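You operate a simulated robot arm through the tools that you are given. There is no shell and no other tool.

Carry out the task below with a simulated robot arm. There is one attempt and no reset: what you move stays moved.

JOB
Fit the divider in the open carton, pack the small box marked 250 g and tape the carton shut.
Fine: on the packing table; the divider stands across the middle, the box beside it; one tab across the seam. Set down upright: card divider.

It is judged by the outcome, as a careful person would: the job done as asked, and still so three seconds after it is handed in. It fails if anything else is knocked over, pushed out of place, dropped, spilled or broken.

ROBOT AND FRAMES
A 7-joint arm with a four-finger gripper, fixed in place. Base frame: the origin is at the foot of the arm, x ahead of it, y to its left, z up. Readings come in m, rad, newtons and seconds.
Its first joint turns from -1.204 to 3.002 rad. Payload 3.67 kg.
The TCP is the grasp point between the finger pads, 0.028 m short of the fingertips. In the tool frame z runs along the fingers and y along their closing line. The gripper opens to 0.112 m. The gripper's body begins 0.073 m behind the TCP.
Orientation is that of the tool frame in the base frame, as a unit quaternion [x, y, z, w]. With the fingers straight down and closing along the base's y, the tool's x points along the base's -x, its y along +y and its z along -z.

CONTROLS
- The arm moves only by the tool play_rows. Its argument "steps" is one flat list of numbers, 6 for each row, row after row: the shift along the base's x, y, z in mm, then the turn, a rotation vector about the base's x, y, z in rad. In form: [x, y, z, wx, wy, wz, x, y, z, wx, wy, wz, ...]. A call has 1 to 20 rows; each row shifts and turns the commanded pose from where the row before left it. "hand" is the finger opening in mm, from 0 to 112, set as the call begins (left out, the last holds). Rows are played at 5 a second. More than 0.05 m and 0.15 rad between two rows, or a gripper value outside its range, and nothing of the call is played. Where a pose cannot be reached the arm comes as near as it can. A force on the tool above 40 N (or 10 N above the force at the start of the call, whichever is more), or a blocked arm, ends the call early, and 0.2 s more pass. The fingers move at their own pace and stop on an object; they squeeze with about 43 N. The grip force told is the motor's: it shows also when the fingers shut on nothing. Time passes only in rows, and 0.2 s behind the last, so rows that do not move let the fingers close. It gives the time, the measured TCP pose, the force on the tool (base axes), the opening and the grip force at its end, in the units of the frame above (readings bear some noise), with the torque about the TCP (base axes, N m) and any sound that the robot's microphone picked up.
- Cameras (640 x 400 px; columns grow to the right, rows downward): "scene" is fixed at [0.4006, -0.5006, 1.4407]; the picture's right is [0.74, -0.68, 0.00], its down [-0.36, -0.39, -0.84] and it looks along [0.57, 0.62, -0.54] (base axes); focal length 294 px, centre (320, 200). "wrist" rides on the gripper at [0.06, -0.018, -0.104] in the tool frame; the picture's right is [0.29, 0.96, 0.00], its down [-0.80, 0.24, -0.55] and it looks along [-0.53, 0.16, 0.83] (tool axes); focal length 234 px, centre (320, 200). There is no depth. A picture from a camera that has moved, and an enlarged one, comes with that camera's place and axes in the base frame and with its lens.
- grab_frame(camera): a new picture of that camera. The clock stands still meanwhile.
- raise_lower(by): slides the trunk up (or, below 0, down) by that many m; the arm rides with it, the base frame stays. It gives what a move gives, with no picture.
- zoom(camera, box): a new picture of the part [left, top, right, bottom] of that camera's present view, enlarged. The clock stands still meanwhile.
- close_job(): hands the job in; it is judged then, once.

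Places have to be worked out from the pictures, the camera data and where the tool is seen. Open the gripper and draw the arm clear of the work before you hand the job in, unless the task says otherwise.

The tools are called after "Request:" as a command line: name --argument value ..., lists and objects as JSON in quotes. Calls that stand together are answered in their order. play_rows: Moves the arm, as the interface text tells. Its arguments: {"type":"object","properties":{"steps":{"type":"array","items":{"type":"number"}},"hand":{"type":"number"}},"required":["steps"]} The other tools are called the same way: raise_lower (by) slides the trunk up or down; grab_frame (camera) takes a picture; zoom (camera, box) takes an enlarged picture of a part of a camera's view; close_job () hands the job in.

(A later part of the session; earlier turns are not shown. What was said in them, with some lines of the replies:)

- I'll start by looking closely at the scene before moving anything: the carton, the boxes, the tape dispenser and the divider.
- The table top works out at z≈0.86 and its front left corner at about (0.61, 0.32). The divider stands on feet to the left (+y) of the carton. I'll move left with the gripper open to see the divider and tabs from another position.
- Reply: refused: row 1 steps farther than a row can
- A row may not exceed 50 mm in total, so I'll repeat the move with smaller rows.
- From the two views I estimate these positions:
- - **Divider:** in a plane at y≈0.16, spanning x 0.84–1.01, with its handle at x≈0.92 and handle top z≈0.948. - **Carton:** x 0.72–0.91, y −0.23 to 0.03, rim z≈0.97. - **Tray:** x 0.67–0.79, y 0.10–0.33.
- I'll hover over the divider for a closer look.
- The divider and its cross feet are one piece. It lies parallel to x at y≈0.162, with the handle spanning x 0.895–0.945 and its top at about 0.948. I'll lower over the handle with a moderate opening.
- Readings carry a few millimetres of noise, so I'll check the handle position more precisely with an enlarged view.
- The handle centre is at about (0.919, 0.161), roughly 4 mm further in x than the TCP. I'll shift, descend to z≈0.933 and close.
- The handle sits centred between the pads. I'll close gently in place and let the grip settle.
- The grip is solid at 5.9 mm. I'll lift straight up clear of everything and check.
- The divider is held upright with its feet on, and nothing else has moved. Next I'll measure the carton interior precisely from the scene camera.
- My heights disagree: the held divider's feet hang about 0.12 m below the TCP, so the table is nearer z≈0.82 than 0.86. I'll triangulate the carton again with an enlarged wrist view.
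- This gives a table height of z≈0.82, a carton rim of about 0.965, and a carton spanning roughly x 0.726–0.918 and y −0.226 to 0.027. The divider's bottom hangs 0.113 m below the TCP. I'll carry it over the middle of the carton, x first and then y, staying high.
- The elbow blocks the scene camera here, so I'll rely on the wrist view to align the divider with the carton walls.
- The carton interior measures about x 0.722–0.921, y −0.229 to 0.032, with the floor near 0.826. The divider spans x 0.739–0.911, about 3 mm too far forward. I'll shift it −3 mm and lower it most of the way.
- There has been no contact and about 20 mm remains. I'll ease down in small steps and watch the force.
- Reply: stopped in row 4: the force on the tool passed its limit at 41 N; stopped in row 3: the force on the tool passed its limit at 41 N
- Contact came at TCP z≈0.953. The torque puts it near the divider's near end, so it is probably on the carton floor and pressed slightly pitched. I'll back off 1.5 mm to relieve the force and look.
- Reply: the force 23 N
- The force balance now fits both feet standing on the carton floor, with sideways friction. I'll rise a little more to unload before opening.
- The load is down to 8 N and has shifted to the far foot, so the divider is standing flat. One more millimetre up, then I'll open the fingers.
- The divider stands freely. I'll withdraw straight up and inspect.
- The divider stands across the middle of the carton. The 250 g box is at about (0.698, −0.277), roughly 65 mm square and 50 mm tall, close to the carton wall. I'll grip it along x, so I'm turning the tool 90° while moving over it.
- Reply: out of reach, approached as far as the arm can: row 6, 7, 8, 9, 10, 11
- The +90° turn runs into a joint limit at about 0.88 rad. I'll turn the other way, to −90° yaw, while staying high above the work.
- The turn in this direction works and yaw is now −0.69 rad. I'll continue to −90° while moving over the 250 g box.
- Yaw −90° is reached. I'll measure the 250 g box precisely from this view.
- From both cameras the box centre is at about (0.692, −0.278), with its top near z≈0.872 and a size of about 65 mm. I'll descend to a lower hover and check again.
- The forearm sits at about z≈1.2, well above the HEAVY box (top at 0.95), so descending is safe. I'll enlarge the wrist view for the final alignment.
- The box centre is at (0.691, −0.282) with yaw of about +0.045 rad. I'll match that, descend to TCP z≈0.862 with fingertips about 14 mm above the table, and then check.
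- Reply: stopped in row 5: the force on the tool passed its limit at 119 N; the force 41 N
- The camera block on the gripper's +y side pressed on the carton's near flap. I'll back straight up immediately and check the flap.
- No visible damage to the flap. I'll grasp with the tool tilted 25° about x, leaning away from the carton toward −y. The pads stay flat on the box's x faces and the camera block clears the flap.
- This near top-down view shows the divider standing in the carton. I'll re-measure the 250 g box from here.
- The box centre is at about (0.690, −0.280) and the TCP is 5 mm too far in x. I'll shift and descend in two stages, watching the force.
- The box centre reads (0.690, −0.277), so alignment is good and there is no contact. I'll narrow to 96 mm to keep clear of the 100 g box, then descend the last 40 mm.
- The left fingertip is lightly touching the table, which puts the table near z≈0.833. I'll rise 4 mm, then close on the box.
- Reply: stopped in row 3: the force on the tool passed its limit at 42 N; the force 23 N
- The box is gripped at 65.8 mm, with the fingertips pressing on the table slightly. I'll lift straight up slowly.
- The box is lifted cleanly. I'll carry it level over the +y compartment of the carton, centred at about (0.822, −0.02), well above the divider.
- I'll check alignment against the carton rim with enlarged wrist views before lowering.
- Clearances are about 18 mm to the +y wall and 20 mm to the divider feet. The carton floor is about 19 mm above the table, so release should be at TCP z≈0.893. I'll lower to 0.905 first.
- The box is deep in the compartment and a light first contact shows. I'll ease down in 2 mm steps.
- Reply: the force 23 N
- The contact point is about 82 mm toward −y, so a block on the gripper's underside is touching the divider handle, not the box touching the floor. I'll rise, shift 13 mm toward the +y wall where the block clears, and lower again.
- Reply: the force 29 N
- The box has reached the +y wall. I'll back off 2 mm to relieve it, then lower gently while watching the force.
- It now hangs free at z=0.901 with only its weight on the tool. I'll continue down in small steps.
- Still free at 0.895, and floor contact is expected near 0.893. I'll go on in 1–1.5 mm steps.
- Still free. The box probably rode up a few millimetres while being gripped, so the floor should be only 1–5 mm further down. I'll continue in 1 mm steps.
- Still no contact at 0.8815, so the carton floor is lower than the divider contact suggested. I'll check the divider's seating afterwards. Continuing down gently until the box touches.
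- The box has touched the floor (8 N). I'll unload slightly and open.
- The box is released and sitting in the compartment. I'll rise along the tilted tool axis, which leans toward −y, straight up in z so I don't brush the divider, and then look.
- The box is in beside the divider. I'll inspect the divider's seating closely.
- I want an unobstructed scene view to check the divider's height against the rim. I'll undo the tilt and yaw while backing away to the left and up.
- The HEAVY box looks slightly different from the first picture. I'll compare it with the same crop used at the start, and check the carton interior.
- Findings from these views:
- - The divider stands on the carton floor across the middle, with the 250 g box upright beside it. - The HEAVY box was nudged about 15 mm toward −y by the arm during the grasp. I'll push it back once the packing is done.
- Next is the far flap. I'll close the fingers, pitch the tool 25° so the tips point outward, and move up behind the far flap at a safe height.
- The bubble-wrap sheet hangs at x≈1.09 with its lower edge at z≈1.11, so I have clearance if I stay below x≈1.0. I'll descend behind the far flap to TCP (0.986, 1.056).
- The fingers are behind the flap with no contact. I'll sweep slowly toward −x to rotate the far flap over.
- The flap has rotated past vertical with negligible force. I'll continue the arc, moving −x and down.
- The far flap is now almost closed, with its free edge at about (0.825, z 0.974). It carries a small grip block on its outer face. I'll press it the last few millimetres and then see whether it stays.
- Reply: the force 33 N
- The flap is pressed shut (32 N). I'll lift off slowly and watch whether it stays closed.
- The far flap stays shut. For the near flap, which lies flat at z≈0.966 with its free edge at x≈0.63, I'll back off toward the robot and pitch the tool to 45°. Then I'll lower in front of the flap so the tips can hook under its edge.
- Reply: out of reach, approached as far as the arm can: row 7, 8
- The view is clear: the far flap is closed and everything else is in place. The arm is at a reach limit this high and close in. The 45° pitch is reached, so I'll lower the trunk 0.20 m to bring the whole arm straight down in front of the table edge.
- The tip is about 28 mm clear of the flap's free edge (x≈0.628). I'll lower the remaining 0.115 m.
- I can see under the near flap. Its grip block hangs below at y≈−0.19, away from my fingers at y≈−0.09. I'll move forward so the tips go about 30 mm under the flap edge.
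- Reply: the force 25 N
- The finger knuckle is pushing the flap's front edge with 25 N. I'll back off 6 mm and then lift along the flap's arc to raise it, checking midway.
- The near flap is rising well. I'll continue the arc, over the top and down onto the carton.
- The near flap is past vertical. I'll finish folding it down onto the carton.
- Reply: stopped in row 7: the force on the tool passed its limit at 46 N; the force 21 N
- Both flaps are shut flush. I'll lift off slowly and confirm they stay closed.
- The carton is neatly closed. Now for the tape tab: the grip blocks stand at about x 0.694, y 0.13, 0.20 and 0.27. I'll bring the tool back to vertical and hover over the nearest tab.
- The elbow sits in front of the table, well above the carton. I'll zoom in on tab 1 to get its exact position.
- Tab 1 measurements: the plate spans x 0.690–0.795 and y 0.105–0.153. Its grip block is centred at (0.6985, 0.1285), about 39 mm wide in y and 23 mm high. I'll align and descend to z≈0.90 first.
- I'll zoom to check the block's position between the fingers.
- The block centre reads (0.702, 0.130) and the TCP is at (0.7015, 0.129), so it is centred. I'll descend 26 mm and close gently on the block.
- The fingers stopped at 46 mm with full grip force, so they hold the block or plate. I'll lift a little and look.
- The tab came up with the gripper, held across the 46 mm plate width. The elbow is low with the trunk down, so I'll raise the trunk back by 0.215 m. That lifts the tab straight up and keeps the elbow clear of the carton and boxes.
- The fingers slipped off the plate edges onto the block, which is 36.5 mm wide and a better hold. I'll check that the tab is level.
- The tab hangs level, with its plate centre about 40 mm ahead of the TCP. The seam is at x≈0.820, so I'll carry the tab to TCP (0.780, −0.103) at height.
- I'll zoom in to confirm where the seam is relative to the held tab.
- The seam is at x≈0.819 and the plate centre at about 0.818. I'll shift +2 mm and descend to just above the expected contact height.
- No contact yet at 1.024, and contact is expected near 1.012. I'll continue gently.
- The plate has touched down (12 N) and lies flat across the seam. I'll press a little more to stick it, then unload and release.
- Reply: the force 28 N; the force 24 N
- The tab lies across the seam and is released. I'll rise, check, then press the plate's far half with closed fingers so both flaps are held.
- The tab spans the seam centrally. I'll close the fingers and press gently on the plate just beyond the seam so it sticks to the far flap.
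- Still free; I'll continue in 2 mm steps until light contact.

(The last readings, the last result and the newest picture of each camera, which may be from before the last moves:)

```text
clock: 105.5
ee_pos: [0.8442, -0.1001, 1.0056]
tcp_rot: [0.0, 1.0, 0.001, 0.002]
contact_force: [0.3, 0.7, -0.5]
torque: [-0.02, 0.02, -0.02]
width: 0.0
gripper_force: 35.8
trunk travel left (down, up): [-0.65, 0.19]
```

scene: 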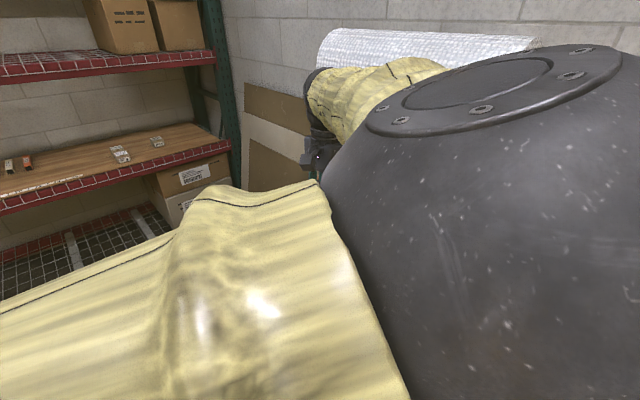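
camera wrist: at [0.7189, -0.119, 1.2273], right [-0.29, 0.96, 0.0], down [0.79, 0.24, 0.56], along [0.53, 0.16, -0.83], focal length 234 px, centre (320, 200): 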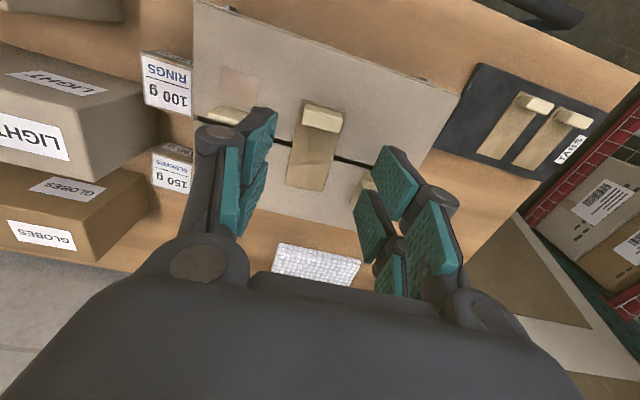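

Request:
play_rows --steps '[0, 0, -1.5, 0, 0, 0, 0, 0, -1.5, 0, 0, 0, 0, 0, 0, 0, 0, 0]'

Request:
play_rows --steps '[0, 0, -1.5, 0, 0, 0, 0, 0, -1.5, 0, 0, 0, 0, 0, 0, 0, 0, 0]'

Request:
grab_frame --camera "wrist"

```text
clock: 106.3
ee_pos: [0.8426, -0.1008, 1.004]
tcp_rot: [-0.001, 1.0, 0.001, 0.003]
contact_force: [5.6, -2.1, 14.2]
torque: [-0.06, -0.03, 0.02]
width: 0.006
gripper_force: 35.9
trunk travel left (down, up): [-0.65, 0.19]
```

```text
clock: 107.1
ee_pos: [0.8442, -0.0997, 1.0045]
tcp_rot: [0.0, 1.0, 0.002, 0.006]
contact_force: [-3.3, -2.3, 15.0]
torque: [-0.1, 0.3, 0.07]
width: 0.0061
gripper_force: 35.5
trunk travel left (down, up): [-0.65, 0.19]
stopped in row 3: the force on the tool passed its limit at 41 N (the readings are from after the stop); the commanded pose is now the measured one
```

```text
taken
camera wrist: at [0.7823, -0.1173, 1.1086], right [-0.29, 0.96, 0.0], down [0.79, 0.24, 0.56], along [0.54, 0.16, -0.83], focal length 234 px, centre (320, 200)
```

wrist: 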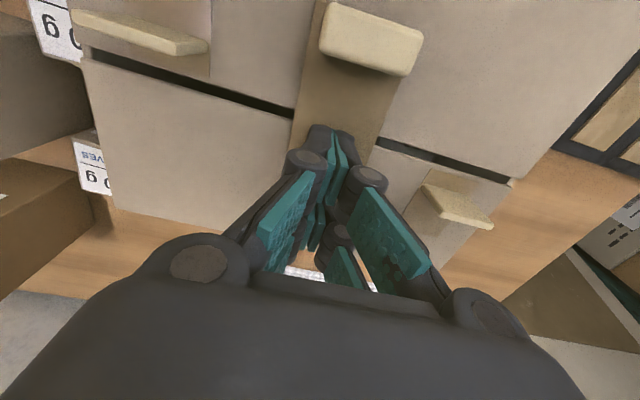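

The plate is pressed firmly on the far side; the near half was pressed through the block. I'll lift off and get a clear scene view.

Request:
play_rows --steps '[0, 0, 5, 0, 0, 0, 0, 0, 25, 0, 0, 0, 0, 0, 40, 0, 0, 0, 0, 0, 40, 0, 0, 0, -35, 30, 15, 0, 0, 0, -38, 30, 10, 0, 0, 0, -38, 30, 0, 0, 0, 0, -38, 30, 0, 0, 0, 0, -38, 30, 0, 0, 0, 0, -38, 30, 0, 0, 0, 0, -30, 30, 0, 0, 0, 0, 0, 0, 0, 0, 0, 0]'

Request:
grab_frame --camera "scene"

Request:
zoom --camera "scene" --box '[190, 160, 430, 310]'

Request:
zoom --camera "scene" --box '[320, 230, 480, 380]'

```text
clock: 109.7
ee_pos: [0.5909, 0.1101, 1.1341]
tcp_rot: [-0.001, 1.0, 0.002, 0.005]
contact_force: [0.2, -0.1, -0.8]
torque: [0.01, 0.03, 0.0]
width: 0.0001
gripper_force: 35.6
trunk travel left (down, up): [-0.65, 0.19]
```

```text
taken
```

scene: 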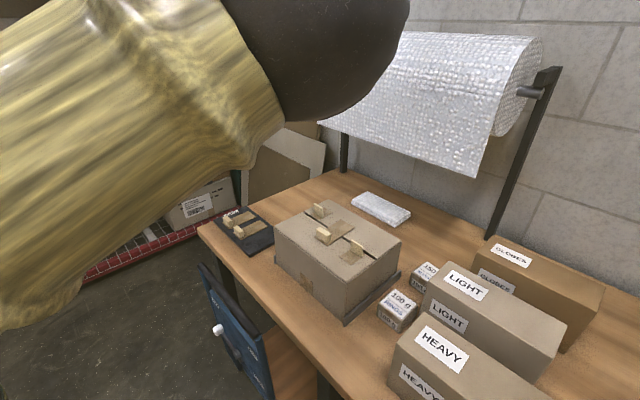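

```text
2.67 times, centred on (310, 235) of scene
camera zoom: at [0.4006, -0.5006, 1.4407], right [0.74, -0.68, 0.0], down [-0.36, -0.39, -0.84], along [0.57, 0.62, -0.54], focal length 784 px, centre (347, 107)
```

zoom: 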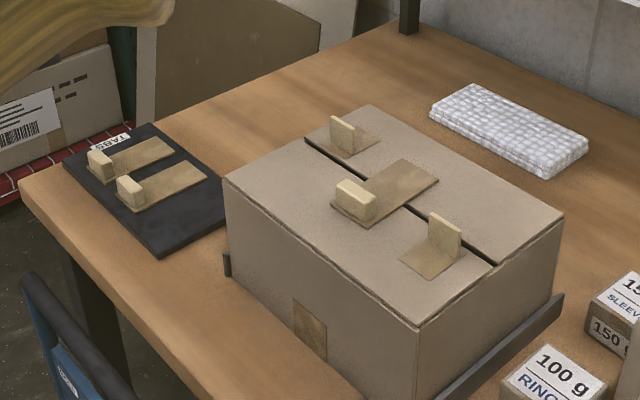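

```text
2.67 times, centred on (400, 305) of scene
camera zoom: at [0.4006, -0.5006, 1.4407], right [0.74, -0.68, 0.0], down [-0.36, -0.39, -0.84], along [0.57, 0.62, -0.54], focal length 784 px, centre (107, -80)
```

zoom: 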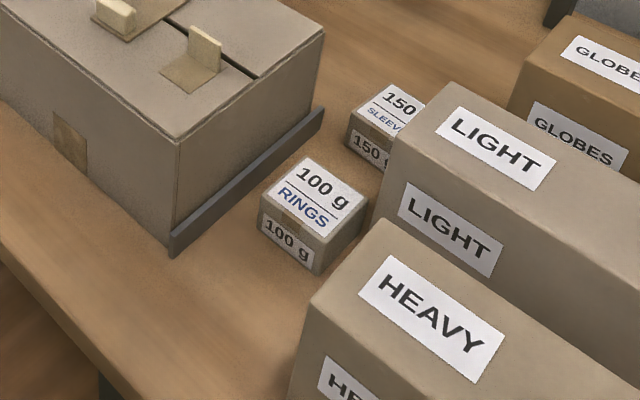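

The carton is shut, with one tab across the seam. Now I'll correct the HEAVY box, which my arm nudged about 15 mm toward −y. It is about 90 mm wide in x with gaps on both sides, so I can hold it gently across x and slide it back. First I'll hover above it at yaw −90°.

Request:
play_rows --steps '[13.5, -44, 3, 0, 0, -0.1309, 13.5, -44, 3, 0, 0, -0.1309, 13.5, -44, 3, 0, 0, -0.1309, 13.5, -44, 3, 0, 0, -0.1309, 13.5, -44, 3, 0, 0, -0.1309, 13.5, -44, 3, 0, 0, -0.1309, 13.5, -44, 3, 0, 0, -0.1309, 13.5, -44, 3, 0, 0, -0.1309, 13.5, -44, 3, 0, 0, -0.1309, 13.5, -44, 3, 0, 0, -0.1309, 13.5, -44, 3, 0, 0, -0.1309, 13.5, -44, 3, 0, 0, -0.1309, 0, 0, 0, 0, 0, 0]' --hand 112

Request:
grab_frame --camera "wrist"

Request:
grab_frame --camera "scene"

```text
clock: 112.5
ee_pos: [0.753, -0.4164, 1.1724]
tcp_rot: [0.706, 0.708, -0.003, 0.004]
contact_force: [-0.6, 0.8, -0.5]
torque: [-0.03, -0.01, -0.02]
width: 0.1122
gripper_force: 0.0
trunk travel left (down, up): [-0.65, 0.19]
```

```text
taken
camera wrist: at [0.7338, -0.3532, 1.2772], right [0.96, 0.29, 0.0], down [0.24, -0.79, 0.56], along [0.16, -0.54, -0.83], focal length 234 px, centre (320, 200)
```

wrist: 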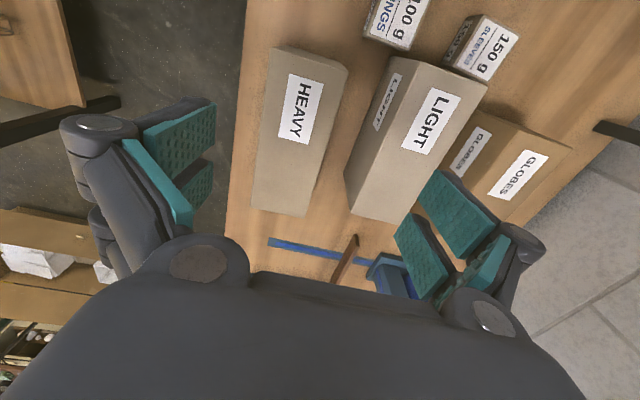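

```text
taken
```

scene: 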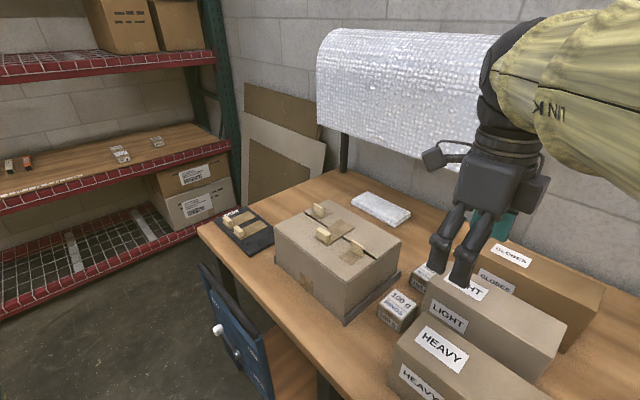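

Good clear view. I'll zoom in to locate HEAVY and its gaps precisely.

Request:
zoom --camera "wrist" --box '[220, 20, 500, 230]'

```text
1.90 times, centred on (360, 125) of wrist
camera zoom: at [0.7338, -0.3532, 1.2772], right [0.96, 0.29, 0.0], down [0.24, -0.79, 0.56], along [0.16, -0.54, -0.83], focal length 446 px, centre (244, 343)
```

zoom: 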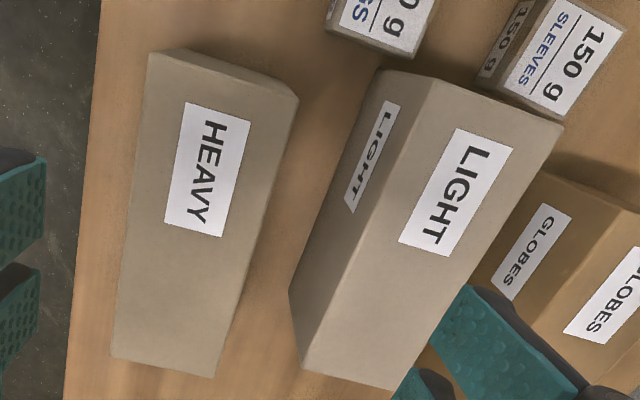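

HEAVY's top is at about z≈0.97. It spans x≈0.687–0.773 and y≈−0.374 to −0.587, and LIGHT's face is at x≈0.85, so both gaps are comfortable. I'll centre at x≈0.730, y≈−0.43 and descend to a check height.

Request:
play_rows --steps '[-11, -7, -30, 0, 0, 0, -11, -7, -40, 0, 0, 0, 0, 0, -40, 0, 0, 0, 0, 0, -37, 0, 0, 0, 0, 0, 0, 0, 0, 0]' --hand 112

Request:
grab_frame --camera "wrist"

Request:
grab_frame --camera "scene"

```text
clock: 113.7
ee_pos: [0.7298, -0.4342, 1.0256]
tcp_rot: [0.706, 0.708, -0.002, 0.004]
contact_force: [0.4, 0.1, -0.3]
torque: [-0.02, -0.02, 0.0]
width: 0.1117
gripper_force: 0.1
trunk travel left (down, up): [-0.65, 0.19]
```

```text
taken
camera wrist: at [0.7107, -0.3717, 1.1301], right [0.96, 0.29, 0.0], down [0.24, -0.79, 0.56], along [0.16, -0.54, -0.83], focal length 234 px, centre (320, 200)
```

wrist: 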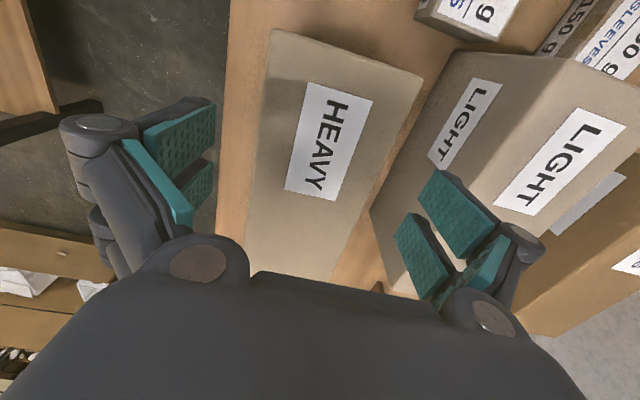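

```text
taken
```

scene: 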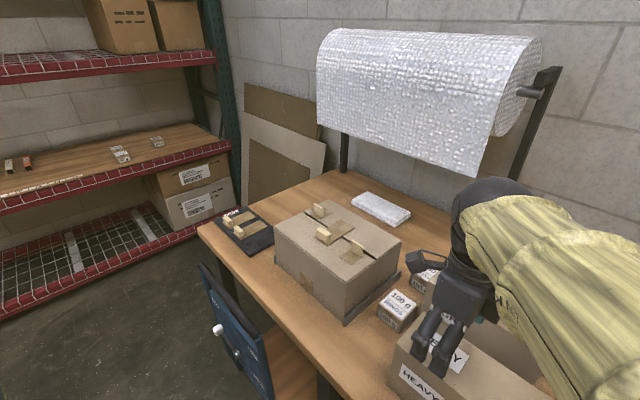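

HEAVY is centred between the fingers with about 12 mm clearance on each side. I'll lower 62 mm so the fingers straddle its upper part.

Request:
play_rows --steps '[0, 0, -20, 0, 0, 0, 0, 0, -20, 0, 0, 0, 0, 0, -20, 0, 0, 0, 0, 0, 0, 0, 0, 0]' --hand 112

Request:
grab_frame --camera "wrist"

Request:
grab_frame --camera "scene"

```text
clock: 114.7
ee_pos: [0.7285, -0.4364, 0.9658]
tcp_rot: [0.707, 0.708, -0.002, 0.004]
contact_force: [-0.6, -0.5, 0.5]
torque: [-0.01, 0.0, 0.02]
width: 0.1122
gripper_force: 0.1
trunk travel left (down, up): [-0.65, 0.19]
```

```text
taken
camera wrist: at [0.7105, -0.3731, 1.0698], right [0.96, 0.29, 0.0], down [0.24, -0.79, 0.56], along [0.16, -0.54, -0.83], focal length 234 px, centre (320, 200)
```

wrist: 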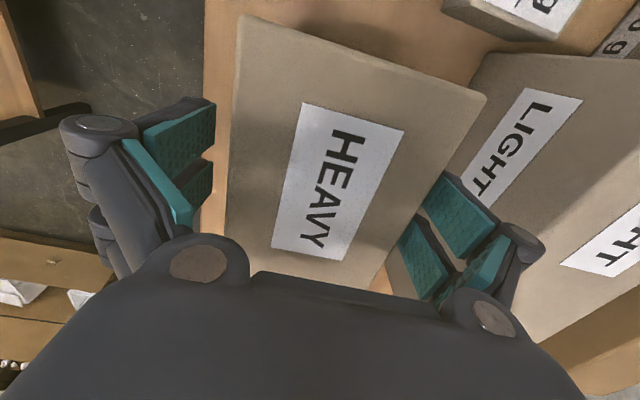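

```text
taken
```

scene: 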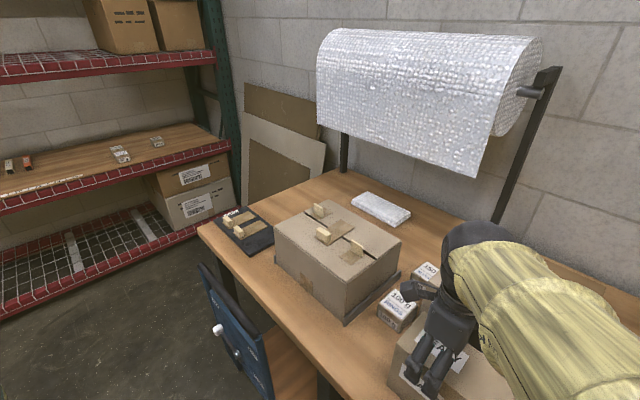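

The fingers straddle the box with no contact. I'll close on it, then check.

Request:
play_rows --steps '[1.5, 0, 0, 0, 0, 0, 0, 0, 0, 0, 0, 0]' --hand 112

Request:
play_rows --steps '[0, 0, 0, 0, 0, 0, 0, 0, 0, 0, 0, 0, 0, 0, 0, 0, 0, 0]' --hand 70

Request:
grab_frame --camera "wrist"

```text
clock: 115.3
ee_pos: [0.7316, -0.4341, 0.9645]
tcp_rot: [0.707, 0.708, -0.003, 0.004]
contact_force: [-0.2, -0.1, -0.6]
torque: [-0.01, 0.02, -0.04]
width: 0.112
gripper_force: 0.1
trunk travel left (down, up): [-0.65, 0.19]
```

```text
clock: 116.1
ee_pos: [0.7308, -0.4346, 0.9656]
tcp_rot: [0.707, 0.708, -0.001, 0.004]
contact_force: [1.7, -1.2, 2.2]
torque: [0.02, 0.08, 0.81]
width: 0.0904
gripper_force: 43.2
trunk travel left (down, up): [-0.65, 0.19]
```

```text
taken
camera wrist: at [0.7124, -0.3721, 1.0697], right [0.96, 0.29, 0.0], down [0.24, -0.79, 0.56], along [0.16, -0.54, -0.83], focal length 234 px, centre (320, 200)
```

wrist: 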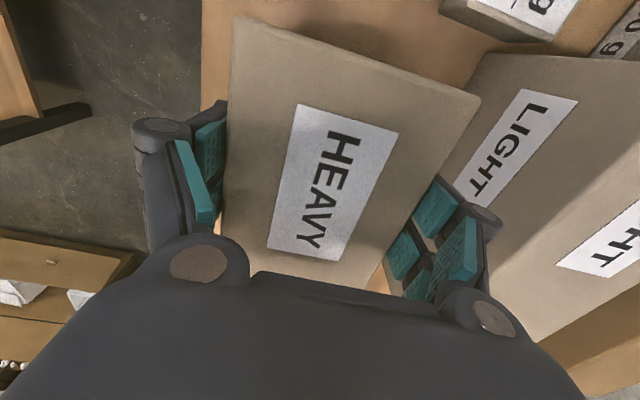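

Held at 90 mm. I'll slide it +y by 14 mm in small steps, watching the force.

Request:
play_rows --steps '[0, 2, 0, 0, 0, 0, 0, 3, 0, 0, 0, 0, 0, 3, 0, 0, 0, 0, 0, 3, 0, 0, 0, 0, 0, 3, 0, 0, 0, 0, 0, 0, 0, 0, 0, 0, 0, 0, 0, 0, 0, 0]'

Request:
zoom --camera "scene" --box '[320, 230, 480, 380]'

```text
clock: 117.7
ee_pos: [0.7312, -0.4187, 0.9666]
tcp_rot: [0.706, 0.708, -0.001, 0.004]
contact_force: [-0.8, -6.9, 8.4]
torque: [-0.05, 0.24, 0.38]
width: 0.0901
gripper_force: 43.2
trunk travel left (down, up): [-0.65, 0.19]
```

```text
2.67 times, centred on (400, 305) of scene
camera zoom: at [0.4006, -0.5006, 1.4407], right [0.74, -0.68, 0.0], down [-0.36, -0.39, -0.84], along [0.57, 0.62, -0.54], focal length 784 px, centre (107, -80)
```

zoom: 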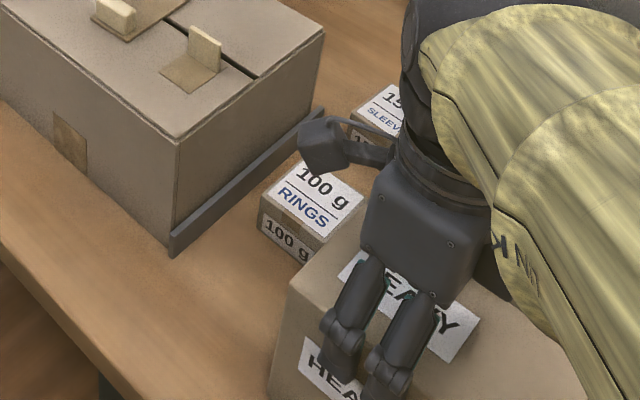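

The slide worked with only 7 N of drag, and the box corner now matches its first-picture position. I'll release and rise straight up.

Request:
play_rows --steps '[0, 0, 0, 0, 0, 0, 0, 0, 0, 0, 0, 0, 0, 0, 0, 0, 0, 0]' --hand 110

Request:
play_rows --steps '[0, 0, 20, 0, 0, 0, 0, 0, 30, 0, 0, 0, 0, 0, 40, 0, 0, 0, 0, 0, 40, 0, 0, 0, 0, 0, 40, 0, 0, 0, 0, 0, 30, 0, 0, 0, 0, 0, 0, 0, 0, 0]'

Request:
zoom --camera "scene" --box '[320, 230, 480, 380]'

```text
clock: 118.5
ee_pos: [0.7309, -0.4191, 0.9645]
tcp_rot: [0.707, 0.708, -0.002, 0.004]
contact_force: [0.1, 0.0, -0.2]
torque: [0.01, 0.01, -0.03]
width: 0.11
gripper_force: 0.1
trunk travel left (down, up): [-0.65, 0.19]
```

```text
clock: 120.1
ee_pos: [0.7311, -0.4169, 1.161]
tcp_rot: [0.706, 0.708, -0.003, 0.004]
contact_force: [1.1, -0.7, -0.7]
torque: [0.02, 0.01, -0.02]
width: 0.1098
gripper_force: 0.1
trunk travel left (down, up): [-0.65, 0.19]
```

```text
2.67 times, centred on (400, 305) of scene
camera zoom: at [0.4006, -0.5006, 1.4407], right [0.74, -0.68, 0.0], down [-0.36, -0.39, -0.84], along [0.57, 0.62, -0.54], focal length 784 px, centre (107, -80)
```

zoom: 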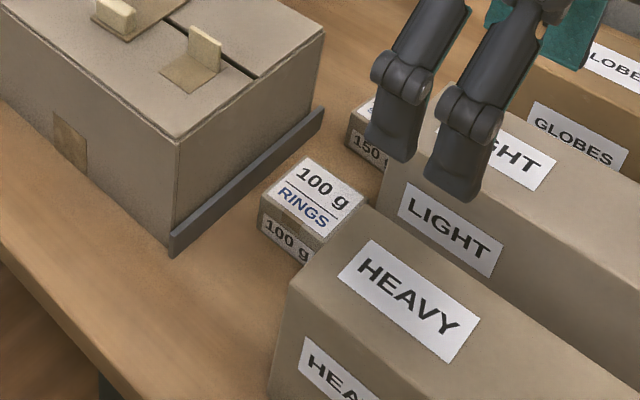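

HEAVY is back within 1–2 mm of its original place. I'll withdraw the arm, undoing the yaw, to the start area clear of the work.

Request:
play_rows --steps '[0, 0, 40, 0, 0, 0, -14, 34, 5, 0, 0, 0.1309, -14, 34, 5, 0, 0, 0.1309, -14, 34, 5, 0, 0, 0.1309, -14, 34, 5, 0, 0, 0.1309, -14, 34, 5, 0, 0, 0.1309, -14, 34, 5, 0, 0, 0.1309, -14, 34, 5, 0, 0, 0.1309, -14, 34, 5, 0, 0, 0.1309, -14, 34, 5, 0, 0, 0.1309, -14, 34, 5, 0, 0, 0.1309, -14, 34, 0, 0, 0, 0.1309, -14, 34, 0, 0, 0, 0.1309, 0, 0, 0, 0, 0, 0]' --hand 112

Request:
grab_frame --camera "scene"

Request:
zoom --camera "scene" --box '[190, 160, 430, 310]'

Request:
grab_frame --camera "wrist"

```text
clock: 123.1
ee_pos: [0.563, -0.0106, 1.2554]
tcp_rot: [-0.002, 1.0, 0.002, 0.004]
contact_force: [-0.5, -0.1, -0.5]
torque: [0.01, -0.05, 0.0]
width: 0.1121
gripper_force: 0.1
trunk travel left (down, up): [-0.65, 0.19]
```

```text
taken
```

scene: 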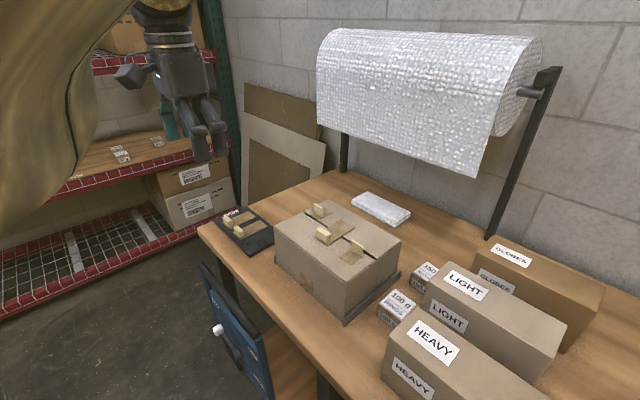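

```text
2.67 times, centred on (310, 235) of scene
camera zoom: at [0.4006, -0.5006, 1.4407], right [0.74, -0.68, 0.0], down [-0.36, -0.39, -0.84], along [0.57, 0.62, -0.54], focal length 784 px, centre (347, 107)
```

zoom: 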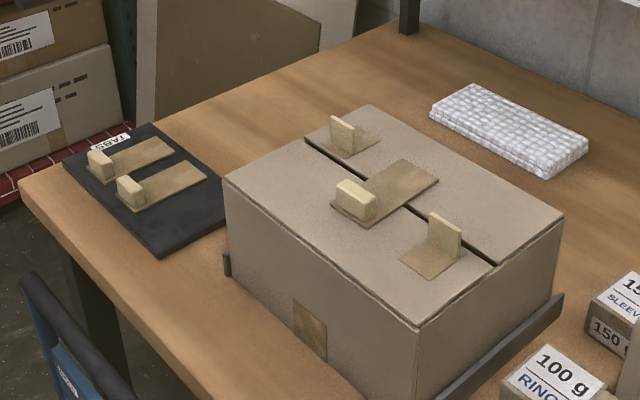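

```text
taken
camera wrist: at [0.5023, -0.0272, 1.3602], right [-0.29, 0.96, 0.0], down [0.79, 0.24, 0.56], along [0.54, 0.16, -0.83], focal length 234 px, centre (320, 200)
```

wrist: 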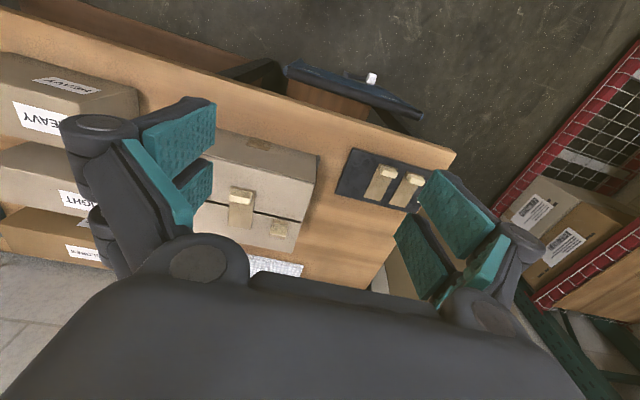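

The carton is closed and flush, with one tab across the seam and the divider and 250 g box inside. Everything else is in its original place, the gripper is open and the arm is clear. Handing in.

Request:
close_job

```text
The job is handed in.
```

The job is handed in. The divider stands across the middle of the carton, the 250 g box is upright beside it, and the flaps are closed with one tab across the seam. When I handed in, the gripper was open and the arm clear of the table.

There were three contacts along the way that you should know about:

- **HEAVY box:** the arm pushed it about 15 mm while I was picking up the 250 g box. I slid it back, and it matches its first-picture position to within 1–2 mm.
- **Carton's near flap:** the gripper's camera block pressed on it hard once, about 119 N at the peak. I saw no damage, and the flap folded shut normally afterwards.
- **Divider handle:** a block on the gripper rested on it at about 23 N while I was lowering the 250 g box. The divider was still standing when I checked it before closing the flaps.

The other boxes and the two unused tabs look unmoved in the final pictures.
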